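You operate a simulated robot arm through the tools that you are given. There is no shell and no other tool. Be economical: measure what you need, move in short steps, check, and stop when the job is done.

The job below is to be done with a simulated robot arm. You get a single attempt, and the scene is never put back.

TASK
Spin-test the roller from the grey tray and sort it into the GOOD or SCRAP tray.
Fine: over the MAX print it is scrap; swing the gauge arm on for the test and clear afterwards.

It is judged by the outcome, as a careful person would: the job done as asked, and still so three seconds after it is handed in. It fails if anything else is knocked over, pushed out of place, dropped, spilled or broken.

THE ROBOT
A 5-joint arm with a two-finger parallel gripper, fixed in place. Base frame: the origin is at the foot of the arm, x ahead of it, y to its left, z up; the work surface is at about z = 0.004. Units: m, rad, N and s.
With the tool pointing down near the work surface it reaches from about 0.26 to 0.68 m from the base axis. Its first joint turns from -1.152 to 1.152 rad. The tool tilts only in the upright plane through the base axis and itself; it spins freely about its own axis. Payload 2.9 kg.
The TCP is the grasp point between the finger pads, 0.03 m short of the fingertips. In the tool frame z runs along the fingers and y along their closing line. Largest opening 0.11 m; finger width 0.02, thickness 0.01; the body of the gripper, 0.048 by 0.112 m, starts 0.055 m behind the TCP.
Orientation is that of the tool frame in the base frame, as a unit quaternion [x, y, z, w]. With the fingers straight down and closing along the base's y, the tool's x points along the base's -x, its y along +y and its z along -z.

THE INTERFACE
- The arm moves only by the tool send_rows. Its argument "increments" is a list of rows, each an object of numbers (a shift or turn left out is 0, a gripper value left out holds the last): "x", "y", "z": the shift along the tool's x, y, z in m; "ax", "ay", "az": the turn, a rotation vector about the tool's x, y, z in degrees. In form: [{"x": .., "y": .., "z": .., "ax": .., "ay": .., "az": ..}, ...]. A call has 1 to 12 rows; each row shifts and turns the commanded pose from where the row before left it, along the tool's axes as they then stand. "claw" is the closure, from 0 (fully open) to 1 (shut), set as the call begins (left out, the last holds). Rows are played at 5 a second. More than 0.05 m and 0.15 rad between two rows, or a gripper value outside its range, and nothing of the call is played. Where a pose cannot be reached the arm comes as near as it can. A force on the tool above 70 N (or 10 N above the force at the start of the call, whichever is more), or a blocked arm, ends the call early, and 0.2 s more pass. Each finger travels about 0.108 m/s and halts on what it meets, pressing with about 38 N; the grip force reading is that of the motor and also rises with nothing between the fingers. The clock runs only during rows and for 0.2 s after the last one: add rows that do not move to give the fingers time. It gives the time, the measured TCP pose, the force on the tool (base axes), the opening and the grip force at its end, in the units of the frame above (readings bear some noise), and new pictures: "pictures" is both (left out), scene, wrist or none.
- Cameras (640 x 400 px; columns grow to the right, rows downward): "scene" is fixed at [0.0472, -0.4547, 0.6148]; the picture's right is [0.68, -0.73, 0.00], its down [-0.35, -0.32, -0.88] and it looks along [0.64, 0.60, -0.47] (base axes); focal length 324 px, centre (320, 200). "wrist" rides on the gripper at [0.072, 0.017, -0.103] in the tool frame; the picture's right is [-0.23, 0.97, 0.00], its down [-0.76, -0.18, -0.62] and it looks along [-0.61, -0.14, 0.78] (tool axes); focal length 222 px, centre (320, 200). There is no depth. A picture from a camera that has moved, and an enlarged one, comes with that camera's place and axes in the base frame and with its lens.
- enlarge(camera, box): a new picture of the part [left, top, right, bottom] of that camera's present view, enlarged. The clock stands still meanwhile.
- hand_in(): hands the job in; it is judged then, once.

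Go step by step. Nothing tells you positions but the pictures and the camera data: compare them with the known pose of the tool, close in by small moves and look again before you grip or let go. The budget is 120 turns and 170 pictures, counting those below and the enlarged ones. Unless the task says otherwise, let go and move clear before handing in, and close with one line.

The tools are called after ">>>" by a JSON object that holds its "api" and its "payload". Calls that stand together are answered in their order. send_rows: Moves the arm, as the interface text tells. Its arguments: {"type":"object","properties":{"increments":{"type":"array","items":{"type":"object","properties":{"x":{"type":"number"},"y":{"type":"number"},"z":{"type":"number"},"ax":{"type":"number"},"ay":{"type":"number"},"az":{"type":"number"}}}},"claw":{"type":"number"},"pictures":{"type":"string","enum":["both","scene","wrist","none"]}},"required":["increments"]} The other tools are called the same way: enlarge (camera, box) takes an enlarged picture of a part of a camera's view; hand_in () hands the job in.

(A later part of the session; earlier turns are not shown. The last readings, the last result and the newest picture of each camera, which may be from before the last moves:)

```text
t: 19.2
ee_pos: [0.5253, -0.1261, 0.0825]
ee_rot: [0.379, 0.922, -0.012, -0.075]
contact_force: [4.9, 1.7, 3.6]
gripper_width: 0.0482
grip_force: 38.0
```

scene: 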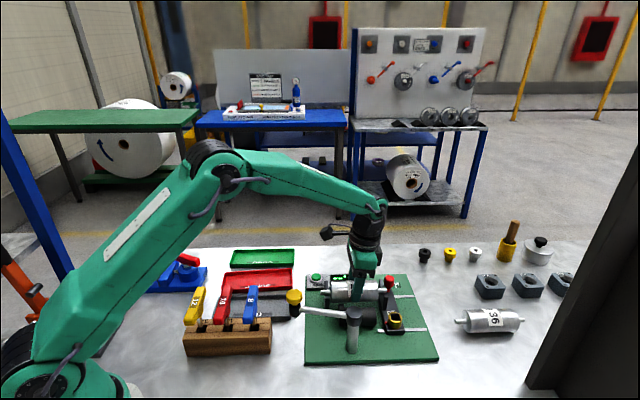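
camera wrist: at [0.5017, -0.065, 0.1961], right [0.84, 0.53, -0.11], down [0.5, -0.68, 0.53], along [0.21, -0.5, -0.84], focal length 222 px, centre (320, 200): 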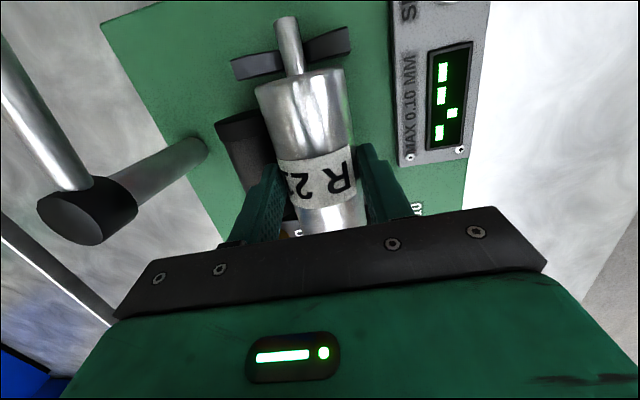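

>>> {"api": "send_rows", "payload": {"increments": [{"y": 0.0006}, {}], "pictures": "none"}}

>>> {"api": "send_rows", "payload": {"increments": [{}, {}], "claw": 0.5}}

>>> {"api": "enlarge", "payload": {"camera": "scene", "box": [330, 260, 410, 330]}}

>>> {"api": "enlarge", "payload": {"camera": "wrist", "box": [180, 0, 430, 240]}}

```text
t: 19.8
ee_pos: [0.524, -0.1258, 0.0829]
ee_rot: [0.379, 0.922, -0.011, -0.075]
contact_force: [3.3, -0.4, 2.5]
gripper_width: 0.0479
grip_force: 38.0
```

```text
t: 20.4
ee_pos: [0.5251, -0.1266, 0.0821]
ee_rot: [0.38, 0.922, -0.012, -0.075]
contact_force: [-0.1, -0.3, 0.1]
gripper_width: 0.0548
grip_force: 0.0
camera wrist: at [0.5011, -0.0656, 0.1924], right [0.84, 0.54, -0.11], down [0.5, -0.68, 0.53], along [0.21, -0.5, -0.84], focal length 222 px, centre (320, 200)
```

scene: 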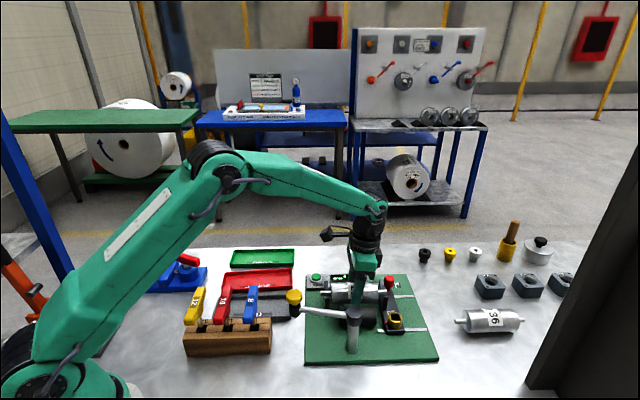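
wrist: 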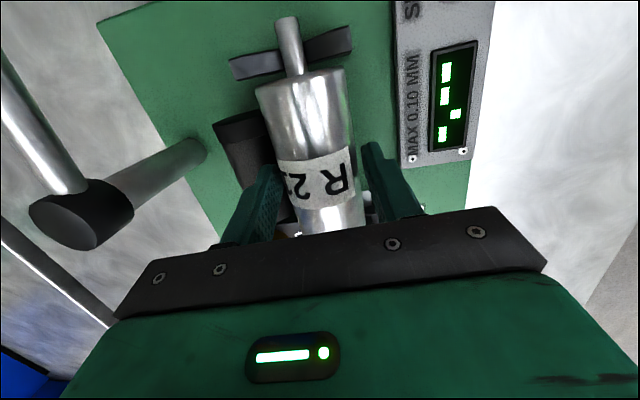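

```text
5.71 times, centred on (370, 295) of scene
camera zoom: at [0.0472, -0.4547, 0.6148], right [0.68, -0.73, 0.0], down [-0.35, -0.32, -0.88], along [0.64, 0.6, -0.47], focal length 1853 px, centre (34, -343)
```

zoom: 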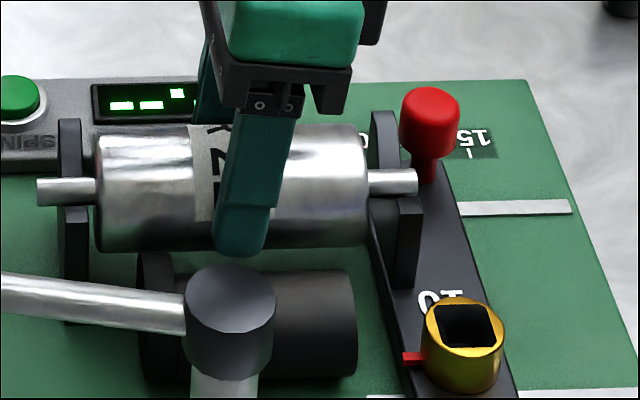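

```text
1.67 times, centred on (305, 120) of wrist
camera zoom: at [0.5011, -0.0656, 0.1924], right [0.84, 0.54, -0.11], down [0.5, -0.68, 0.53], along [0.21, -0.5, -0.84], focal length 370 px, centre (345, 333)
```

zoom: 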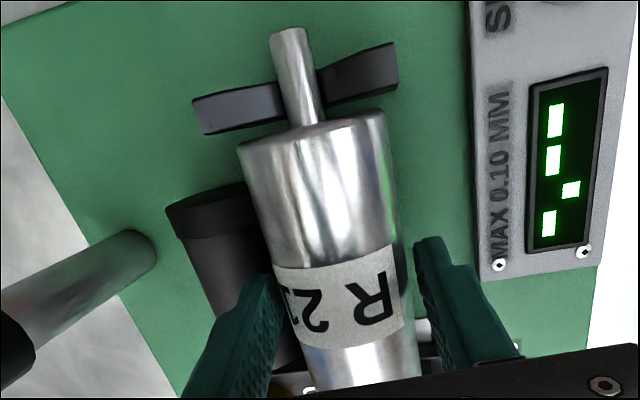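

Roller is released and seated. Centring the fingers and retreating up.

>>> {"api": "send_rows", "payload": {"increments": [{"y": -0.0018}, {"z": -0.01}, {"z": -0.03}, {"z": -0.04}, {"z": -0.04}, {}]}}

>>> {"api": "enlarge", "payload": {"camera": "scene", "box": [280, 260, 400, 350]}}

>>> {"api": "enlarge", "payload": {"camera": "wrist", "box": [130, 0, 430, 240]}}

```text
t: 21.8
ee_pos: [0.54, -0.1307, 0.2021]
ee_rot: [0.379, 0.922, -0.012, -0.075]
contact_force: [-0.5, 0.7, 0.2]
gripper_width: 0.0551
grip_force: 0.0
camera wrist: at [0.5176, -0.0708, 0.3121], right [0.84, 0.53, -0.11], down [0.5, -0.68, 0.53], along [0.21, -0.5, -0.84], focal length 222 px, centre (320, 200)
```

scene: 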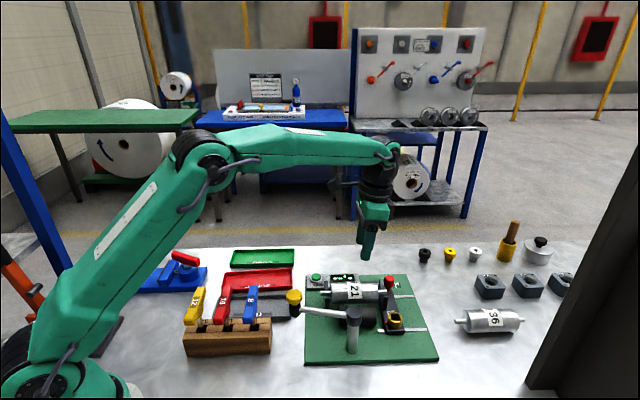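
wrist: 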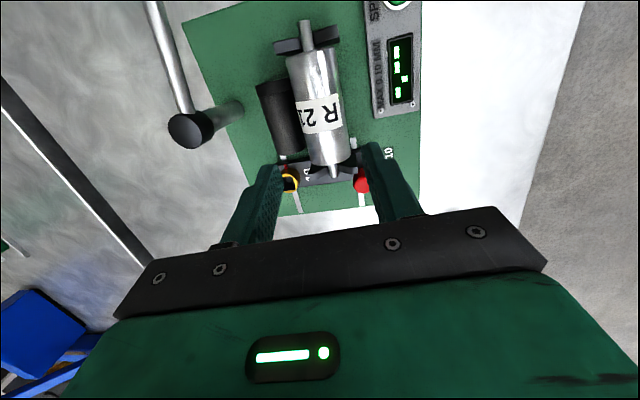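

```text
4.44 times, centred on (340, 305) of scene
camera zoom: at [0.0472, -0.4547, 0.6148], right [0.68, -0.73, 0.0], down [-0.35, -0.32, -0.88], along [0.64, 0.6, -0.47], focal length 1441 px, centre (231, -267)
```

zoom: 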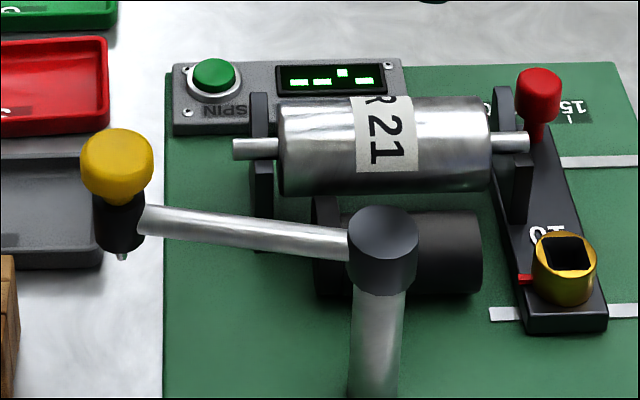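

```text
1.67 times, centred on (280, 120) of wrist
camera zoom: at [0.5176, -0.0708, 0.3121], right [0.84, 0.53, -0.11], down [0.5, -0.68, 0.53], along [0.21, -0.5, -0.84], focal length 370 px, centre (387, 333)
```

zoom: 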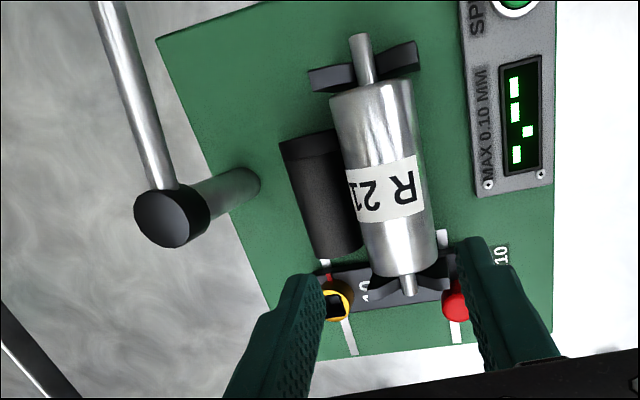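

The roller is well seated. Next: straighten the tool and go above the yellow gauge-arm knob (about (0.357, -0.095), top z ≈ 0.155; pivot at (0.425, -0.193)).

>>> {"api": "send_rows", "payload": {"increments": [{"z": -0.02}, {"ax": -2.3, "ay": -3.7}, {"ax": -2.3, "ay": -3.7}, {"x": 0.0385, "y": -0.026, "z": 0.0}, {"x": 0.0385, "y": -0.026, "z": 0.0}, {"x": 0.0385, "y": -0.026, "z": 0.0}, {"x": 0.0385, "y": -0.026, "z": 0.0}, {"az": 5}, {"az": 5}, {}]}}

>>> {"api": "enlarge", "payload": {"camera": "wrist", "box": [170, 40, 470, 240]}}

>>> {"api": "enlarge", "payload": {"camera": "scene", "box": [250, 220, 370, 340]}}

```text
t: 24.0
ee_pos: [0.3622, -0.0978, 0.2202]
ee_rot: [0.461, 0.887, 0.001, 0.0]
contact_force: [0.3, -0.1, -0.1]
gripper_width: 0.055
grip_force: 0.2
camera wrist: at [0.334, -0.0286, 0.3238], right [0.93, 0.38, 0.0], down [0.29, -0.72, 0.62], along [0.23, -0.58, -0.78], focal length 222 px, centre (320, 200)
```

scene: 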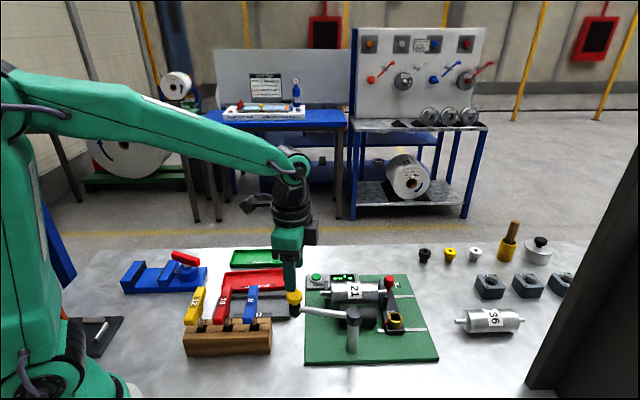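
wrist: 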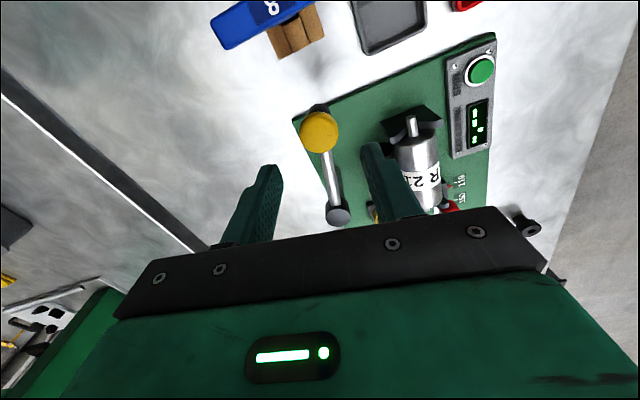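

```text
2.00 times, centred on (320, 140) of wrist
camera zoom: at [0.334, -0.0286, 0.3238], right [0.93, 0.38, 0.0], down [0.29, -0.72, 0.62], along [0.23, -0.58, -0.78], focal length 444 px, centre (320, 320)
```

zoom: 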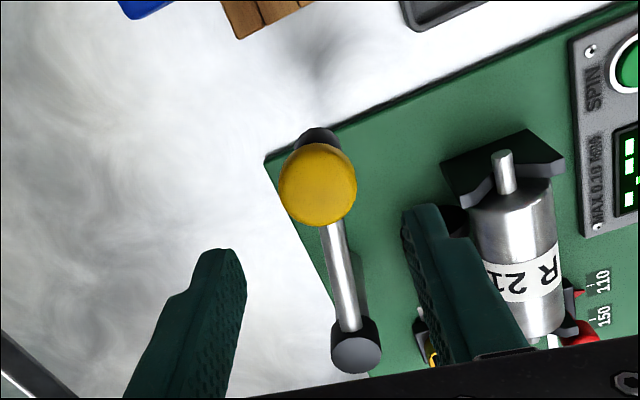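

```text
3.33 times, centred on (310, 280) of scene
camera zoom: at [0.0472, -0.4547, 0.6148], right [0.68, -0.73, 0.0], down [-0.35, -0.32, -0.88], along [0.64, 0.6, -0.47], focal length 1081 px, centre (353, -67)
```

zoom: 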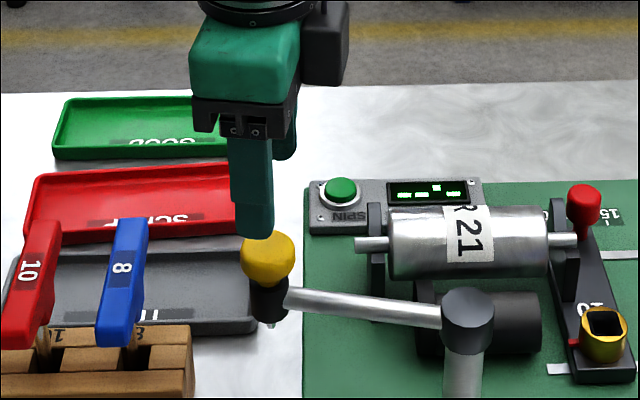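

Knob located at (0.358, -0.093). Descending around it.

>>> {"api": "send_rows", "payload": {"increments": [{"x": 0.0061, "y": -0.0004}, {"z": 0.035}, {"z": 0.033}, {}]}}

>>> {"api": "enlarge", "payload": {"camera": "wrist", "box": [170, 40, 470, 240]}}

>>> {"api": "enlarge", "payload": {"camera": "scene", "box": [250, 240, 350, 340]}}

```text
t: 25.0
ee_pos: [0.3583, -0.0923, 0.1529]
ee_rot: [0.46, 0.888, 0.0, 0.0]
contact_force: [0.1, -0.2, -0.1]
gripper_width: 0.0549
grip_force: 0.0
camera wrist: at [0.3306, -0.0226, 0.2561], right [0.93, 0.38, 0.0], down [0.29, -0.72, 0.62], along [0.23, -0.58, -0.78], focal length 222 px, centre (320, 200)
```

scene: 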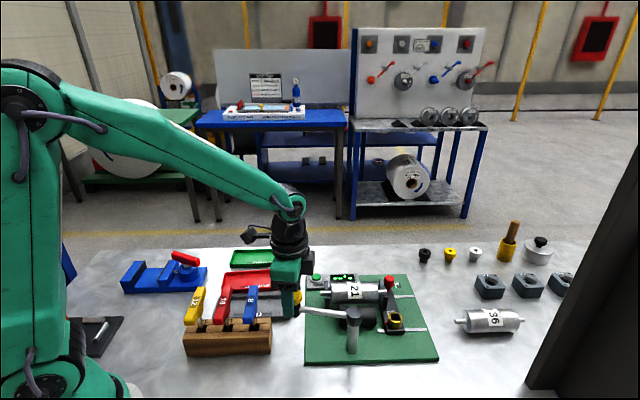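
wrist: 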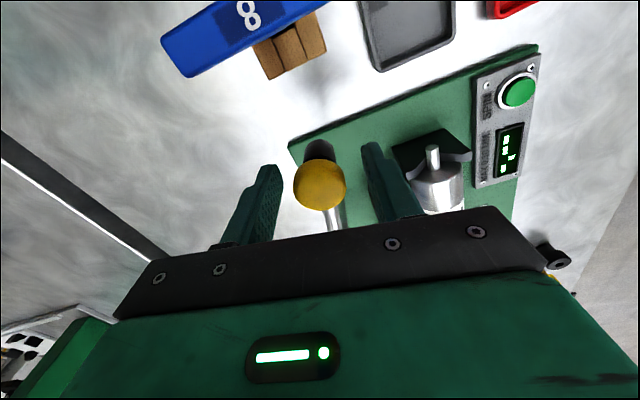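

```text
2.00 times, centred on (320, 140) of wrist
camera zoom: at [0.3306, -0.0226, 0.2561], right [0.93, 0.38, 0.0], down [0.29, -0.72, 0.62], along [0.23, -0.58, -0.78], focal length 444 px, centre (320, 320)
```

zoom: 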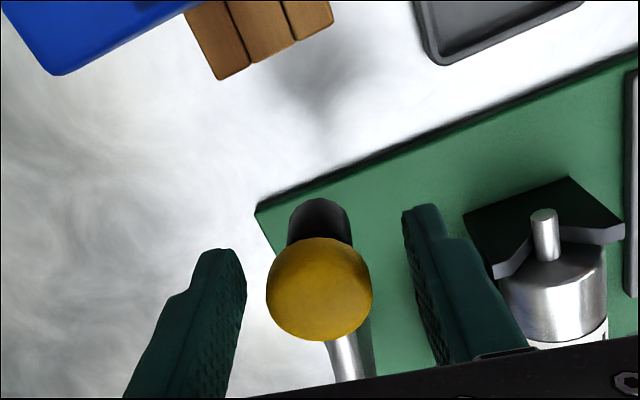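

```text
4.00 times, centred on (300, 290) of scene
camera zoom: at [0.0472, -0.4547, 0.6148], right [0.68, -0.73, 0.0], down [-0.35, -0.32, -0.88], along [0.64, 0.6, -0.47], focal length 1297 px, centre (400, -160)
```

zoom: 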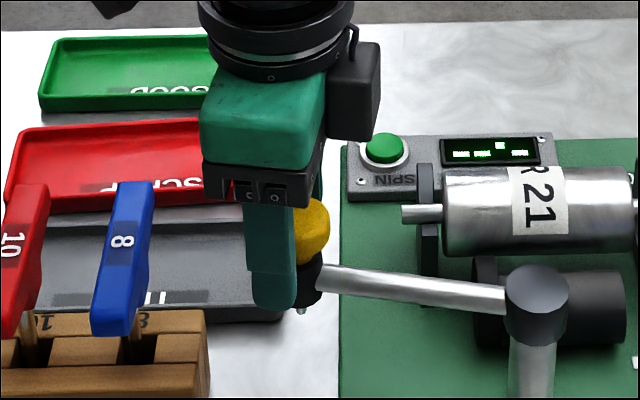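

The scene view shows the knob about 6 mm further out and lower than the fingers; correcting, then closing on it lightly.

>>> {"api": "send_rows", "payload": {"increments": [{"x": -0.0063, "y": -0.0014}, {"z": 0.012}, {}]}}

>>> {"api": "enlarge", "payload": {"camera": "wrist", "box": [170, 40, 470, 240]}}

>>> {"api": "enlarge", "payload": {"camera": "scene", "box": [250, 240, 350, 340]}}

```text
t: 25.8
ee_pos: [0.36, -0.0994, 0.1405]
ee_rot: [0.46, 0.888, 0.001, 0.0]
contact_force: [0.4, 1.2, -0.4]
gripper_width: 0.055
grip_force: 0.1
camera wrist: at [0.3328, -0.0289, 0.2444], right [0.93, 0.38, 0.0], down [0.3, -0.72, 0.62], along [0.23, -0.58, -0.78], focal length 222 px, centre (320, 200)
```

scene: 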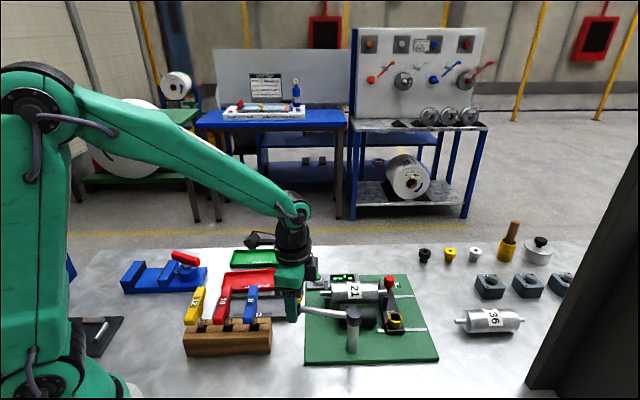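
wrist: 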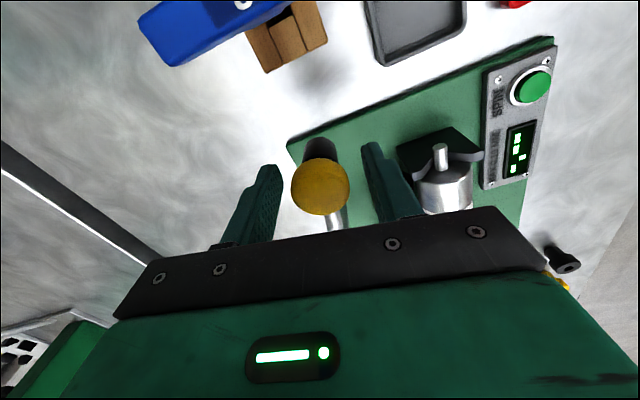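

```text
2.00 times, centred on (320, 140) of wrist
camera zoom: at [0.3328, -0.0289, 0.2444], right [0.93, 0.38, 0.0], down [0.3, -0.72, 0.62], along [0.23, -0.58, -0.78], focal length 444 px, centre (320, 320)
```

zoom: 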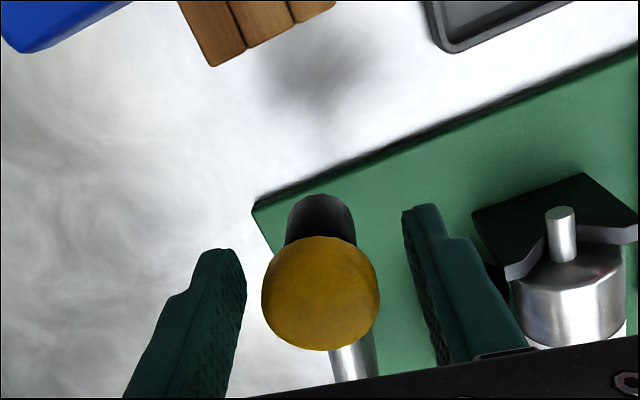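

```text
4.00 times, centred on (300, 290) of scene
camera zoom: at [0.0472, -0.4547, 0.6148], right [0.68, -0.73, 0.0], down [-0.35, -0.32, -0.88], along [0.64, 0.6, -0.47], focal length 1297 px, centre (400, -160)
```

zoom: 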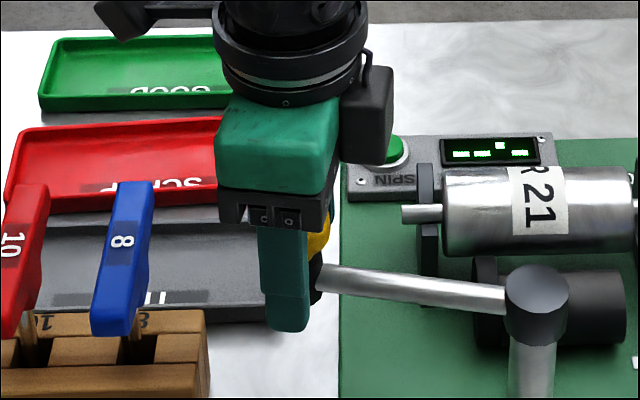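

>>> {"api": "send_rows", "payload": {"increments": [{"x": 0.0033, "y": 0.0005}, {}, {}], "claw": 0.66}}

>>> {"api": "enlarge", "payload": {"camera": "wrist", "box": [170, 40, 470, 240]}}

```text
t: 26.6
ee_pos: [0.3584, -0.0942, 0.1419]
ee_rot: [0.46, 0.888, -0.001, 0.0]
contact_force: [-0.4, -0.4, 0.1]
gripper_width: 0.0373
grip_force: 0.1
camera wrist: at [0.3312, -0.0257, 0.2445], right [0.93, 0.38, 0.0], down [0.3, -0.72, 0.62], along [0.23, -0.58, -0.78], focal length 222 px, centre (320, 200)
```

scene: 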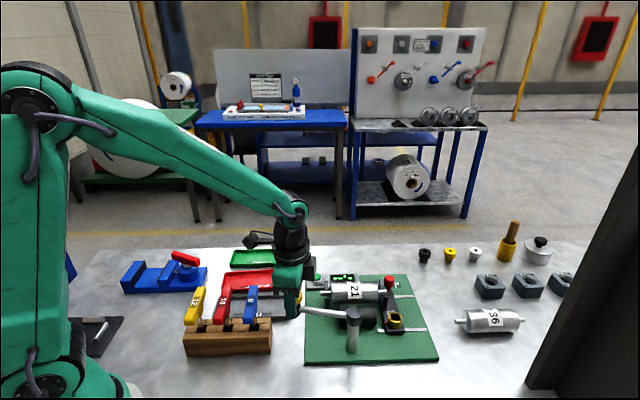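
wrist: 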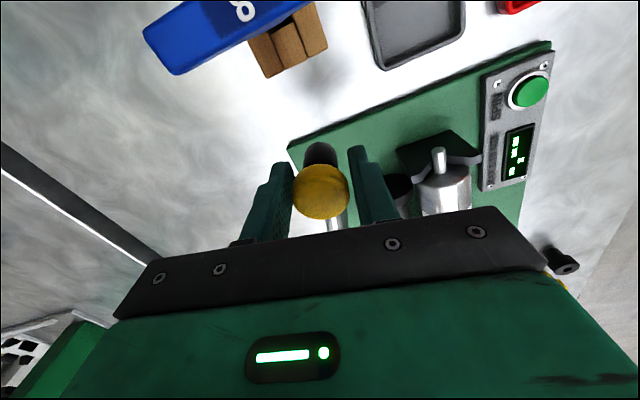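

```text
2.00 times, centred on (320, 140) of wrist
camera zoom: at [0.3312, -0.0257, 0.2445], right [0.93, 0.38, 0.0], down [0.3, -0.72, 0.62], along [0.23, -0.58, -0.78], focal length 444 px, centre (320, 320)
```

zoom: 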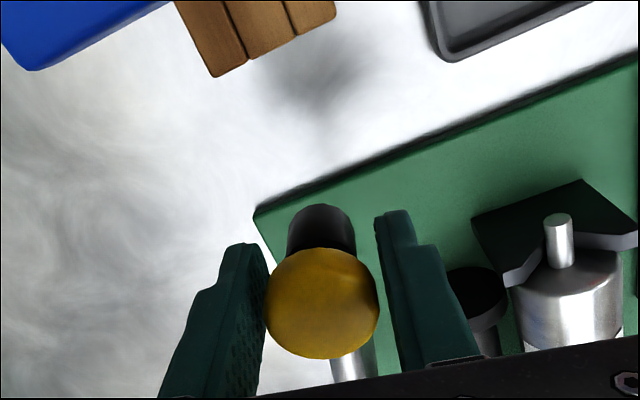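

Knob is caged between the fingers. Swinging the arm along its arc, first half.

>>> {"api": "send_rows", "payload": {"increments": [{"x": -0.0011, "y": 0.0163, "az": 8}, {"x": -0.0011, "y": 0.0163, "az": 8}, {"x": -0.0011, "y": 0.0163, "az": 8}, {"x": -0.0011, "y": 0.0163, "az": 8}, {"x": -0.0011, "y": 0.0163, "az": 8}, {}]}}

>>> {"api": "enlarge", "payload": {"camera": "wrist", "box": [170, 40, 470, 240]}}

>>> {"api": "enlarge", "payload": {"camera": "scene", "box": [270, 240, 390, 340]}}

```text
t: 28.0
ee_pos: [0.4371, -0.0728, 0.1412]
ee_rot: [0.736, 0.677, 0.0, 0.0]
contact_force: [-1.0, -0.3, 0.9]
gripper_width: 0.0374
grip_force: 0.3
camera wrist: at [0.4595, -0.0027, 0.2444], right [0.95, -0.31, 0.0], down [-0.24, -0.74, 0.62], along [-0.19, -0.59, -0.78], focal length 222 px, centre (320, 200)
```

scene: 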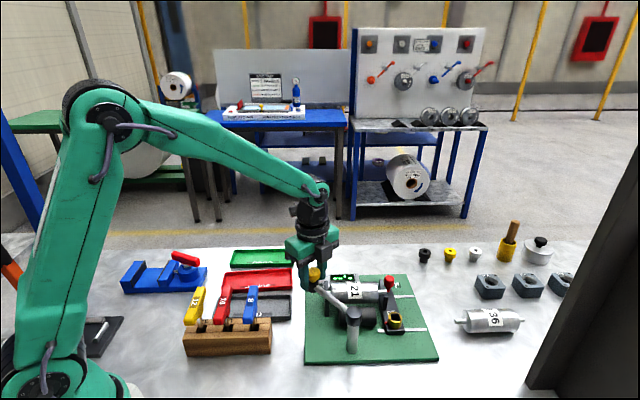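
wrist: 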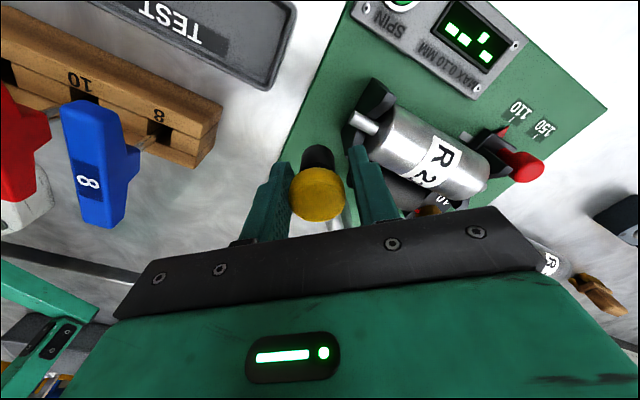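

```text
2.00 times, centred on (320, 140) of wrist
camera zoom: at [0.4595, -0.0027, 0.2444], right [0.95, -0.31, 0.0], down [-0.24, -0.74, 0.62], along [-0.19, -0.59, -0.78], focal length 444 px, centre (320, 320)
```

zoom: 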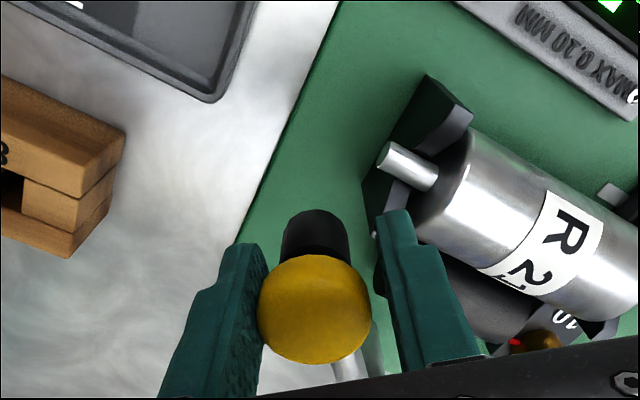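

```text
4.00 times, centred on (330, 290) of scene
camera zoom: at [0.0472, -0.4547, 0.6148], right [0.68, -0.73, 0.0], down [-0.35, -0.32, -0.88], along [0.64, 0.6, -0.47], focal length 1297 px, centre (280, -160)
```

zoom: 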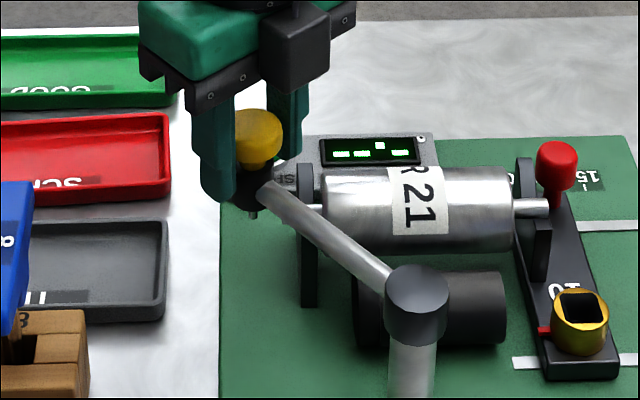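

Arm follows nicely. Second half.

>>> {"api": "send_rows", "payload": {"increments": [{"x": -0.0011, "y": 0.0163, "az": 8}, {"x": -0.0011, "y": 0.0163, "az": 8}, {"x": -0.0011, "y": 0.0163, "az": 8}, {"x": -0.0011, "y": 0.0163, "az": 8}, {}]}}

>>> {"api": "enlarge", "payload": {"camera": "wrist", "box": [170, 40, 470, 240]}}

>>> {"api": "enlarge", "payload": {"camera": "scene", "box": [290, 240, 410, 340]}}

```text
t: 29.2
ee_pos: [0.4963, -0.0967, 0.1405]
ee_rot: [0.895, 0.446, 0.0, 0.001]
contact_force: [0.2, -0.3, 0.0]
gripper_width: 0.0374
grip_force: 0.2
camera wrist: at [0.5534, -0.0485, 0.2442], right [0.64, -0.77, 0.0], down [-0.6, -0.5, 0.62], along [-0.48, -0.4, -0.78], focal length 222 px, centre (320, 200)
```

scene: 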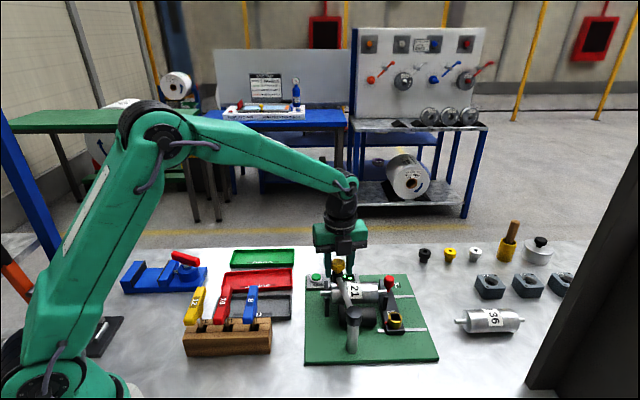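
wrist: 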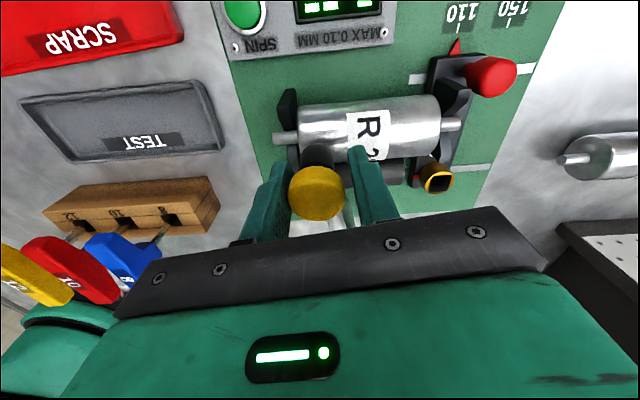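

```text
2.00 times, centred on (320, 140) of wrist
camera zoom: at [0.5534, -0.0485, 0.2442], right [0.64, -0.77, 0.0], down [-0.6, -0.5, 0.62], along [-0.48, -0.4, -0.78], focal length 444 px, centre (320, 320)
```

zoom: 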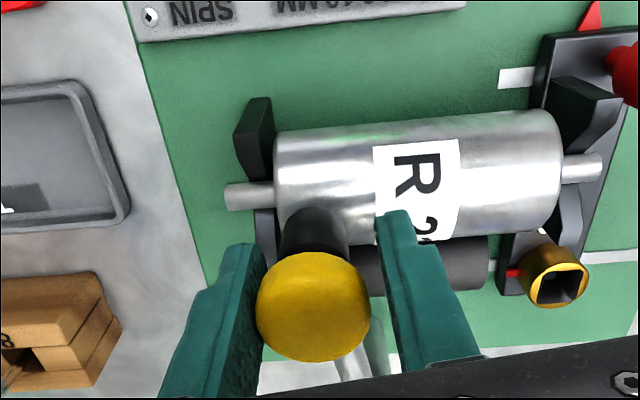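

```text
4.00 times, centred on (350, 290) of scene
camera zoom: at [0.0472, -0.4547, 0.6148], right [0.68, -0.73, 0.0], down [-0.35, -0.32, -0.88], along [0.64, 0.6, -0.47], focal length 1297 px, centre (200, -160)
```

zoom: 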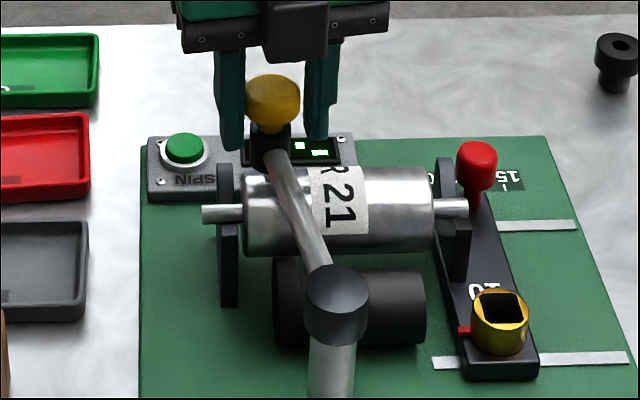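

>>> {"api": "send_rows", "payload": {"increments": [{"x": -0.0011, "y": 0.0163, "az": 8}, {"y": 0.003, "az": 1.5}, {}]}}

>>> {"api": "enlarge", "payload": {"camera": "wrist", "box": [170, 40, 470, 240]}}

>>> {"api": "enlarge", "payload": {"camera": "scene", "box": [290, 240, 410, 340]}}

```text
t: 30.0
ee_pos: [0.5107, -0.109, 0.1416]
ee_rot: [0.928, 0.372, 0.001, 0.0]
contact_force: [0.4, 0.8, 0.0]
gripper_width: 0.0378
grip_force: 0.0
camera wrist: at [0.575, -0.071, 0.2441], right [0.51, -0.86, 0.0], down [-0.67, -0.4, 0.62], along [-0.54, -0.32, -0.78], focal length 222 px, centre (320, 200)
```

scene: 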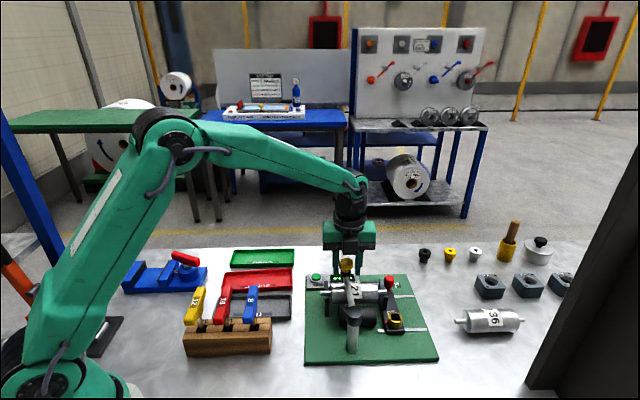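
wrist: 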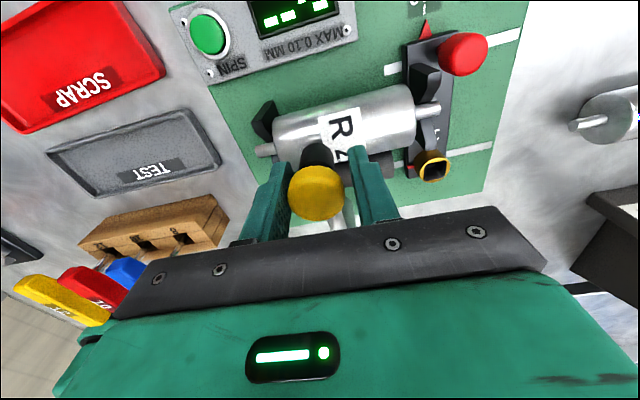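

```text
2.00 times, centred on (320, 140) of wrist
camera zoom: at [0.575, -0.071, 0.2441], right [0.51, -0.86, 0.0], down [-0.67, -0.4, 0.62], along [-0.54, -0.32, -0.78], focal length 444 px, centre (320, 320)
```

zoom: 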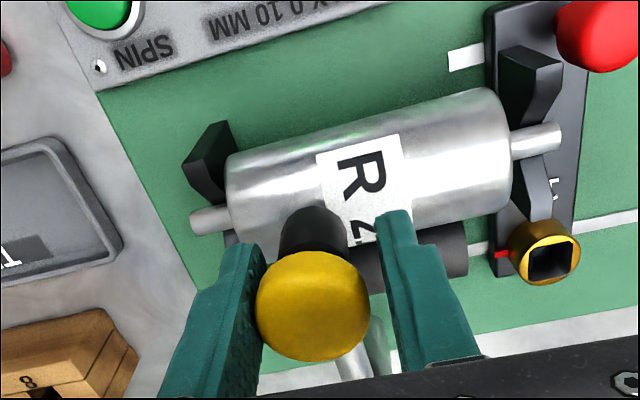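

```text
4.00 times, centred on (350, 290) of scene
camera zoom: at [0.0472, -0.4547, 0.6148], right [0.68, -0.73, 0.0], down [-0.35, -0.32, -0.88], along [0.64, 0.6, -0.47], focal length 1297 px, centre (200, -160)
```

zoom: 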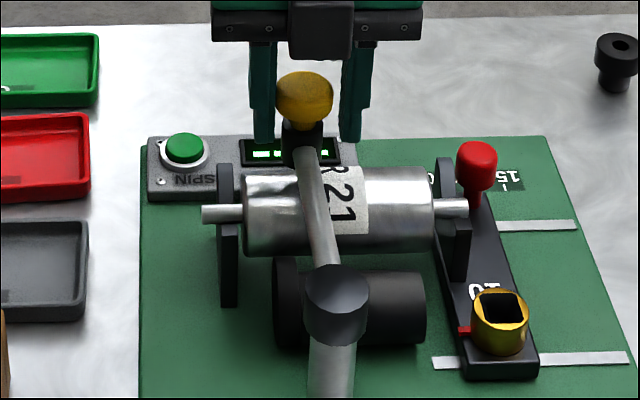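

The gauge arm now points across the roller with the probe over its crown. Releasing and retreating upward.

>>> {"api": "send_rows", "payload": {"increments": [{"y": 0.002}, {"y": -0.001}, {}], "pictures": "none"}}

>>> {"api": "send_rows", "payload": {"increments": [{}, {"z": -0.03}, {"z": -0.035}, {}], "claw": 0.5}}

>>> {"api": "enlarge", "payload": {"camera": "scene", "box": [290, 240, 410, 340]}}

>>> {"api": "enlarge", "payload": {"camera": "wrist", "box": [170, 0, 470, 200]}}

```text
t: 30.8
ee_pos: [0.5108, -0.1093, 0.1409]
ee_rot: [0.928, 0.373, 0.0, 0.0]
contact_force: [0.1, -0.4, 0.5]
gripper_width: 0.0374
grip_force: 0.1
```

```text
t: 31.8
ee_pos: [0.5111, -0.111, 0.2061]
ee_rot: [0.928, 0.374, 0.001, 0.001]
contact_force: [0.1, -0.3, -0.3]
gripper_width: 0.055
grip_force: 0.0
camera wrist: at [0.5756, -0.0726, 0.3097], right [0.51, -0.86, 0.0], down [-0.67, -0.4, 0.62], along [-0.54, -0.32, -0.78], focal length 222 px, centre (320, 200)
```

scene: 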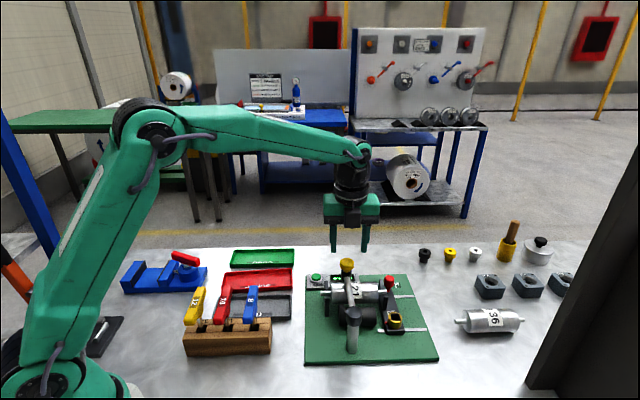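
wrist: 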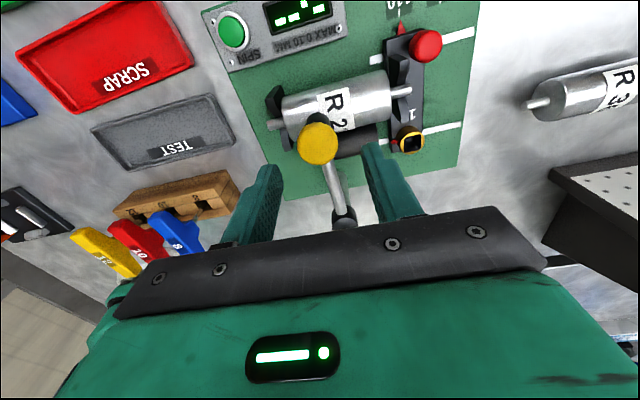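

```text
4.00 times, centred on (350, 290) of scene
camera zoom: at [0.0472, -0.4547, 0.6148], right [0.68, -0.73, 0.0], down [-0.35, -0.32, -0.88], along [0.64, 0.6, -0.47], focal length 1297 px, centre (200, -160)
```

zoom: 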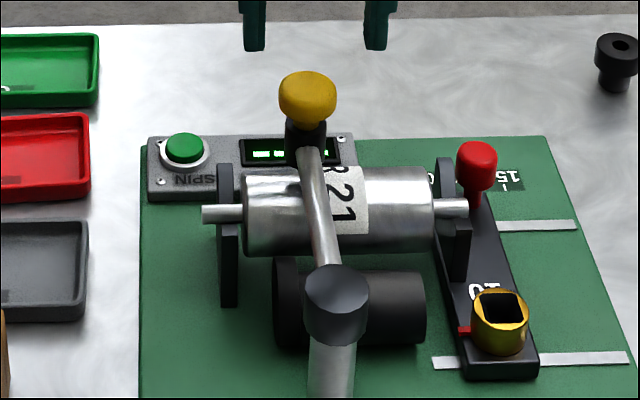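

```text
2.00 times, centred on (320, 100) of wrist
camera zoom: at [0.5756, -0.0726, 0.3097], right [0.51, -0.86, 0.0], down [-0.67, -0.4, 0.62], along [-0.54, -0.32, -0.78], focal length 444 px, centre (320, 400)
```

zoom: 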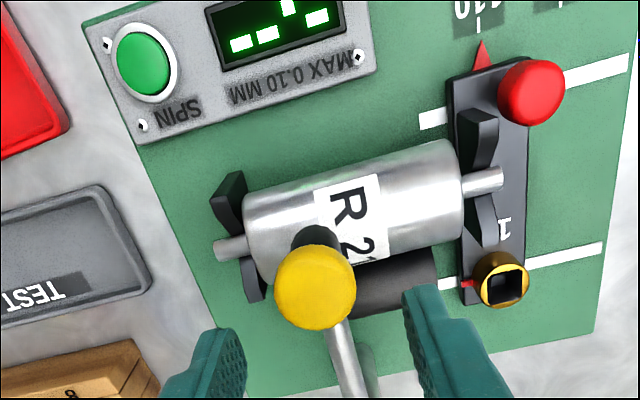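

Gauge arm is on and stays put. Next the SPIN button at about (0.521, 0.001): close fingers and approach from above.

>>> {"api": "send_rows", "payload": {"increments": [{"x": 0.0288, "y": -0.024}, {"x": 0.0288, "y": -0.024}, {"x": 0.0288, "y": -0.024}, {"z": 0.045}, {"z": 0.045}, {}], "claw": 1.0}}

>>> {"api": "enlarge", "payload": {"camera": "scene", "box": [280, 230, 400, 330]}}

>>> {"api": "enlarge", "payload": {"camera": "wrist", "box": [200, 50, 440, 230]}}

```text
t: 33.2
ee_pos: [0.5247, 0.0013, 0.1162]
ee_rot: [0.928, 0.373, 0.001, 0.001]
contact_force: [-0.9, -1.4, 1.0]
gripper_width: 0.0002
grip_force: 37.7
camera wrist: at [0.5884, 0.0392, 0.2197], right [0.51, -0.86, 0.0], down [-0.67, -0.4, 0.62], along [-0.53, -0.32, -0.78], focal length 222 px, centre (320, 200)
```

scene: 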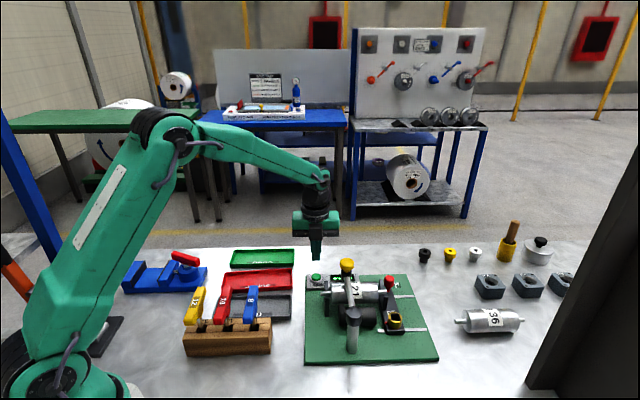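
wrist: 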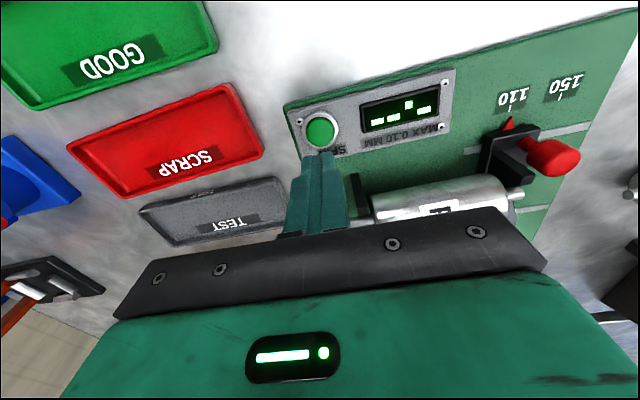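

```text
4.00 times, centred on (340, 280) of scene
camera zoom: at [0.0472, -0.4547, 0.6148], right [0.68, -0.73, 0.0], down [-0.35, -0.32, -0.88], along [0.64, 0.6, -0.47], focal length 1297 px, centre (240, -120)
```

zoom: 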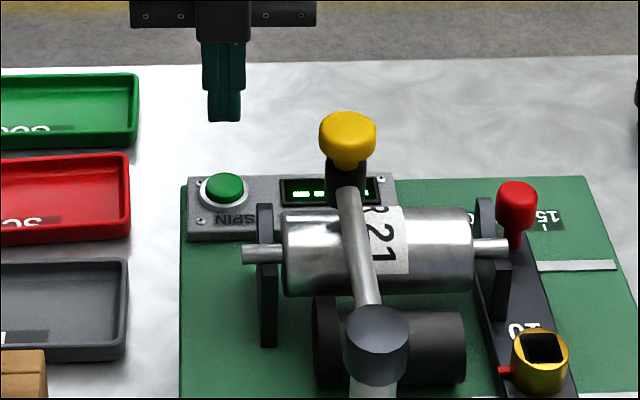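

```text
2.22 times, centred on (320, 140) of wrist
camera zoom: at [0.5884, 0.0392, 0.2197], right [0.51, -0.86, 0.0], down [-0.67, -0.4, 0.62], along [-0.53, -0.32, -0.78], focal length 494 px, centre (320, 333)
```

zoom: 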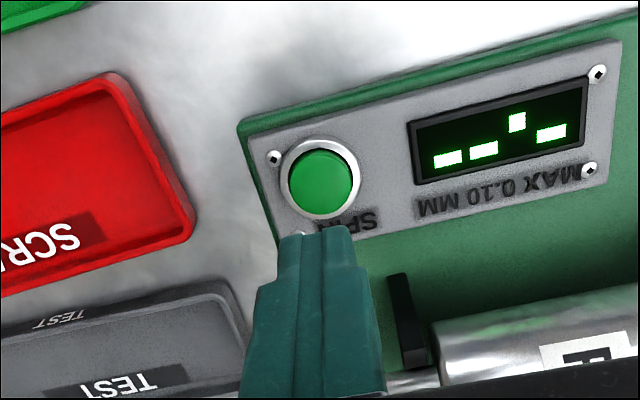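

Aligned over the button. Pressing down.

>>> {"api": "send_rows", "payload": {"increments": [{"z": 0.025}, {"z": 0.02}, {"z": 0.003}, {"z": 0.003}, {"z": 0.003}]}}

>>> {"api": "enlarge", "payload": {"camera": "scene", "box": [290, 250, 390, 330]}}

```text
t: 34.4
ee_pos: [0.5239, 0.0029, 0.0619]
ee_rot: [0.928, 0.372, 0.001, 0.0]
contact_force: [0.7, -0.2, 0.2]
gripper_width: 0.0
grip_force: 37.5
camera wrist: at [0.5883, 0.0405, 0.1661], right [0.51, -0.86, 0.0], down [-0.67, -0.4, 0.62], along [-0.53, -0.32, -0.78], focal length 222 px, centre (320, 200)
```

scene: 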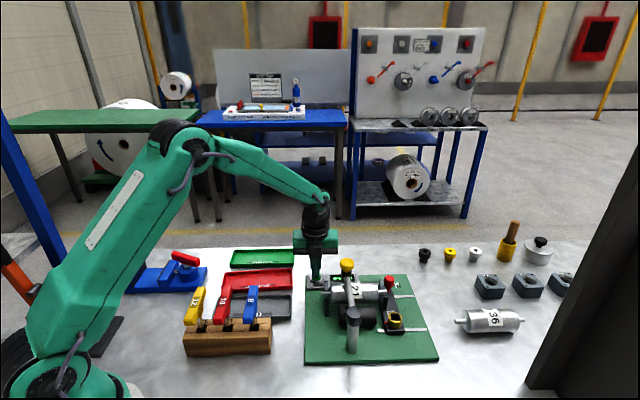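
wrist: 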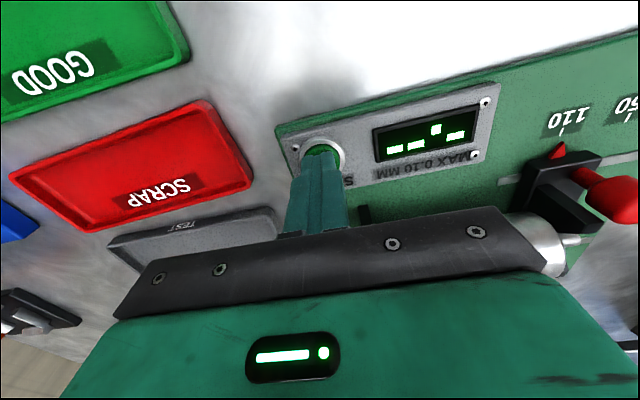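

```text
5.00 times, centred on (340, 290) of scene
camera zoom: at [0.0472, -0.4547, 0.6148], right [0.68, -0.73, 0.0], down [-0.35, -0.32, -0.88], along [0.64, 0.6, -0.47], focal length 1622 px, centre (220, -250)
```

zoom: 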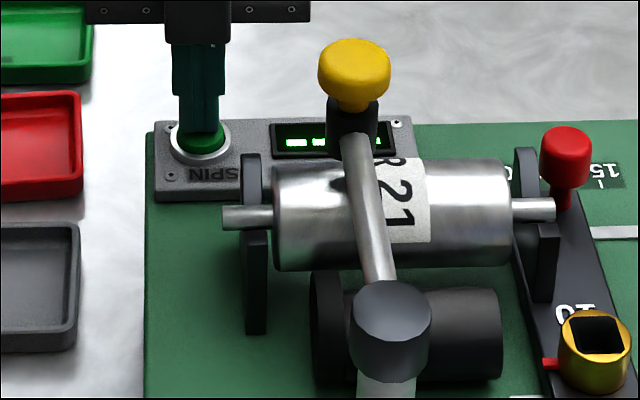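

>>> {"api": "send_rows", "payload": {"increments": [{"x": -0.004}, {"z": 0.002}, {"z": 0.002}, {"z": 0.002}, {"z": 0.002}]}}

>>> {"api": "enlarge", "payload": {"camera": "wrist", "box": [250, 80, 500, 220]}}

```text
t: 35.6
ee_pos: [0.5214, -0.0005, 0.056]
ee_rot: [0.928, 0.373, 0.001, 0.0]
contact_force: [-7.7, -1.3, 16.2]
gripper_width: 0.0
grip_force: 37.5
camera wrist: at [0.5858, 0.0378, 0.1592], right [0.51, -0.86, 0.0], down [-0.67, -0.4, 0.62], along [-0.53, -0.32, -0.78], focal length 222 px, centre (320, 200)
```

scene: 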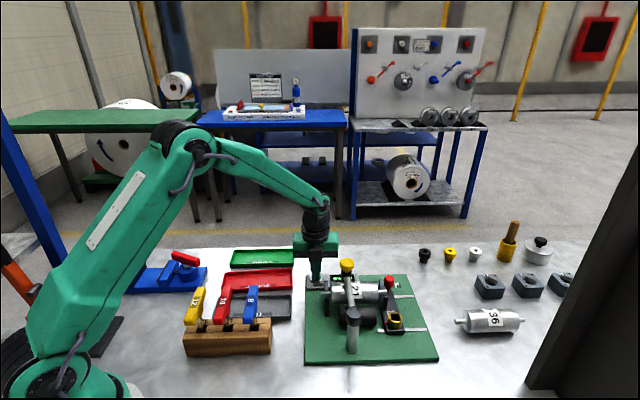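
wrist: 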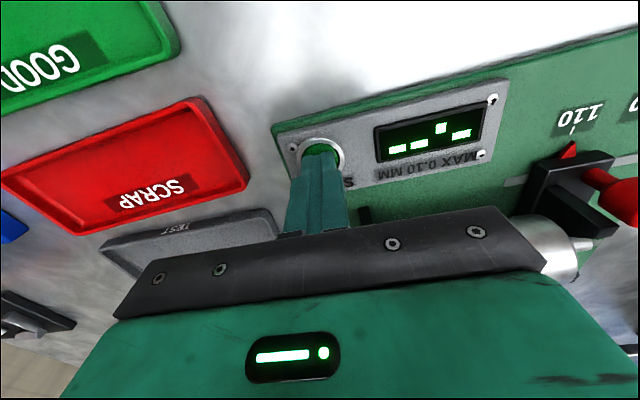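

```text
2.56 times, centred on (375, 150) of wrist
camera zoom: at [0.5858, 0.0378, 0.1592], right [0.51, -0.86, 0.0], down [-0.67, -0.4, 0.62], along [-0.53, -0.32, -0.78], focal length 569 px, centre (179, 328)
```

zoom: 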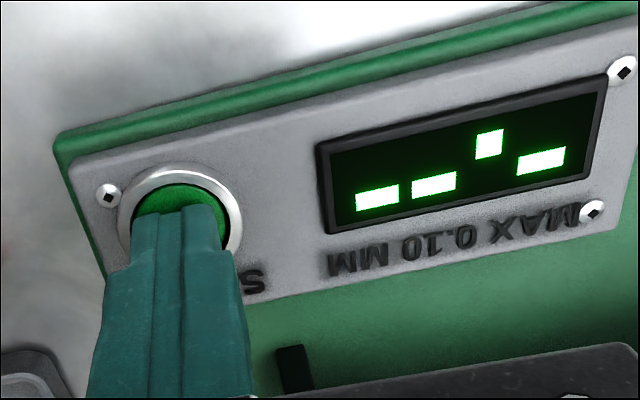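

The tip is off toward the near edge of the button; I lift, shift 8 mm onto its centre and press again.

>>> {"api": "send_rows", "payload": {"increments": [{"z": -0.012}, {"x": 0.0085}, {"z": 0.004}, {"z": 0.003}, {"z": 0.002}]}}

>>> {"api": "enlarge", "payload": {"camera": "wrist", "box": [250, 80, 500, 220]}}

```text
t: 36.8
ee_pos: [0.5273, 0.0044, 0.0578]
ee_rot: [0.928, 0.373, 0.001, 0.001]
contact_force: [-0.9, 2.9, 4.0]
gripper_width: 0.0003
grip_force: 37.5
camera wrist: at [0.5915, 0.044, 0.1618], right [0.51, -0.86, 0.0], down [-0.67, -0.4, 0.62], along [-0.53, -0.32, -0.78], focal length 222 px, centre (320, 200)
```

scene: 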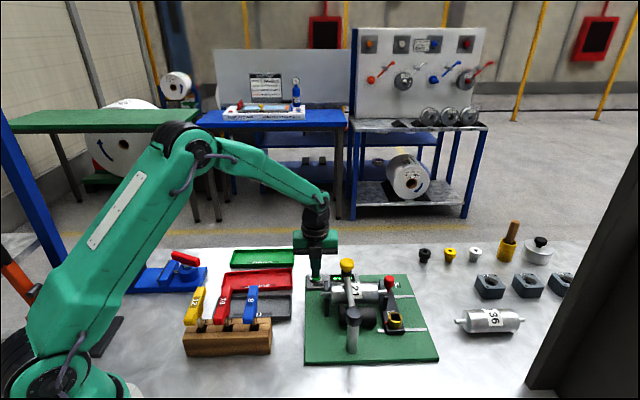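
wrist: 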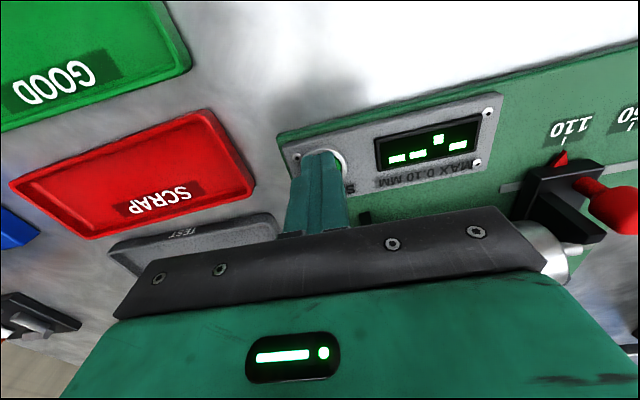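

```text
2.56 times, centred on (375, 150) of wrist
camera zoom: at [0.5915, 0.044, 0.1618], right [0.51, -0.86, 0.0], down [-0.67, -0.4, 0.62], along [-0.53, -0.32, -0.78], focal length 569 px, centre (179, 328)
```

zoom: 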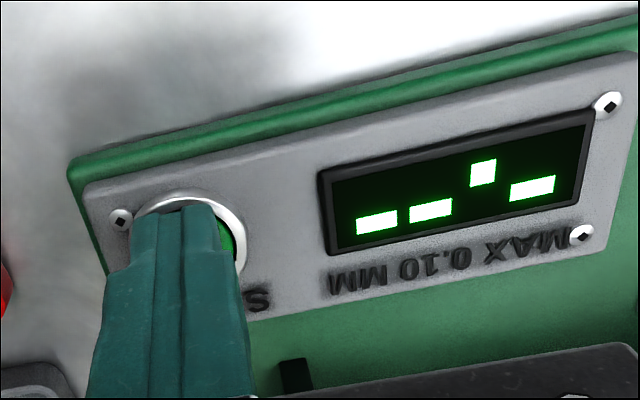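

>>> {"api": "send_rows", "payload": {"increments": [{"x": -0.001, "y": 0.001, "z": 0.001}, {"z": 0.002}, {"z": 0.002}, {}]}}

>>> {"api": "enlarge", "payload": {"camera": "wrist", "box": [250, 80, 500, 220]}}

```text
t: 37.8
ee_pos: [0.5276, 0.0049, 0.0539]
ee_rot: [0.928, 0.373, 0.002, 0.001]
contact_force: [-5.0, 3.4, 24.2]
gripper_width: 0.0001
grip_force: 37.9
camera wrist: at [0.5918, 0.0427, 0.1575], right [0.51, -0.86, 0.0], down [-0.68, -0.4, 0.62], along [-0.53, -0.32, -0.78], focal length 222 px, centre (320, 200)
```

scene: 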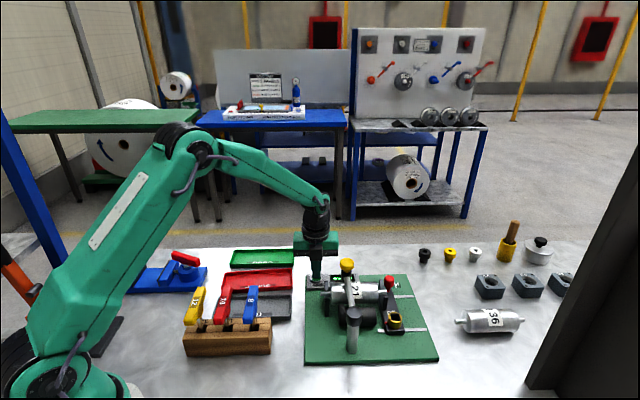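
wrist: 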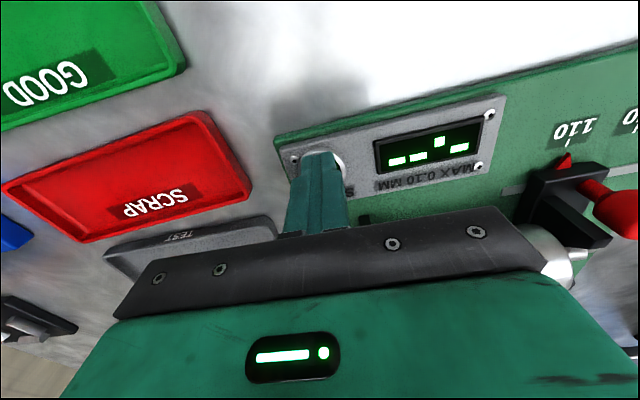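

```text
2.56 times, centred on (375, 150) of wrist
camera zoom: at [0.5918, 0.0427, 0.1575], right [0.51, -0.86, 0.0], down [-0.68, -0.4, 0.62], along [-0.53, -0.32, -0.78], focal length 569 px, centre (179, 328)
```

zoom: 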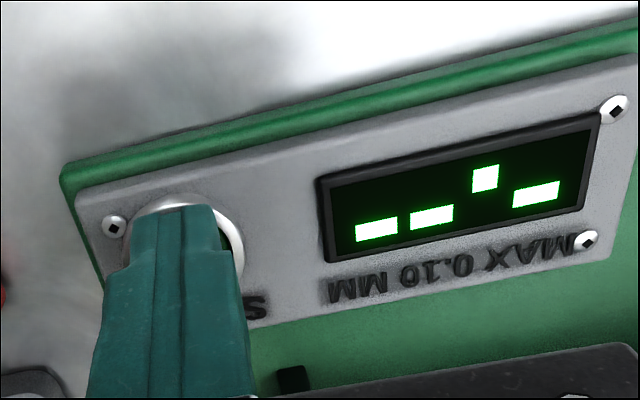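

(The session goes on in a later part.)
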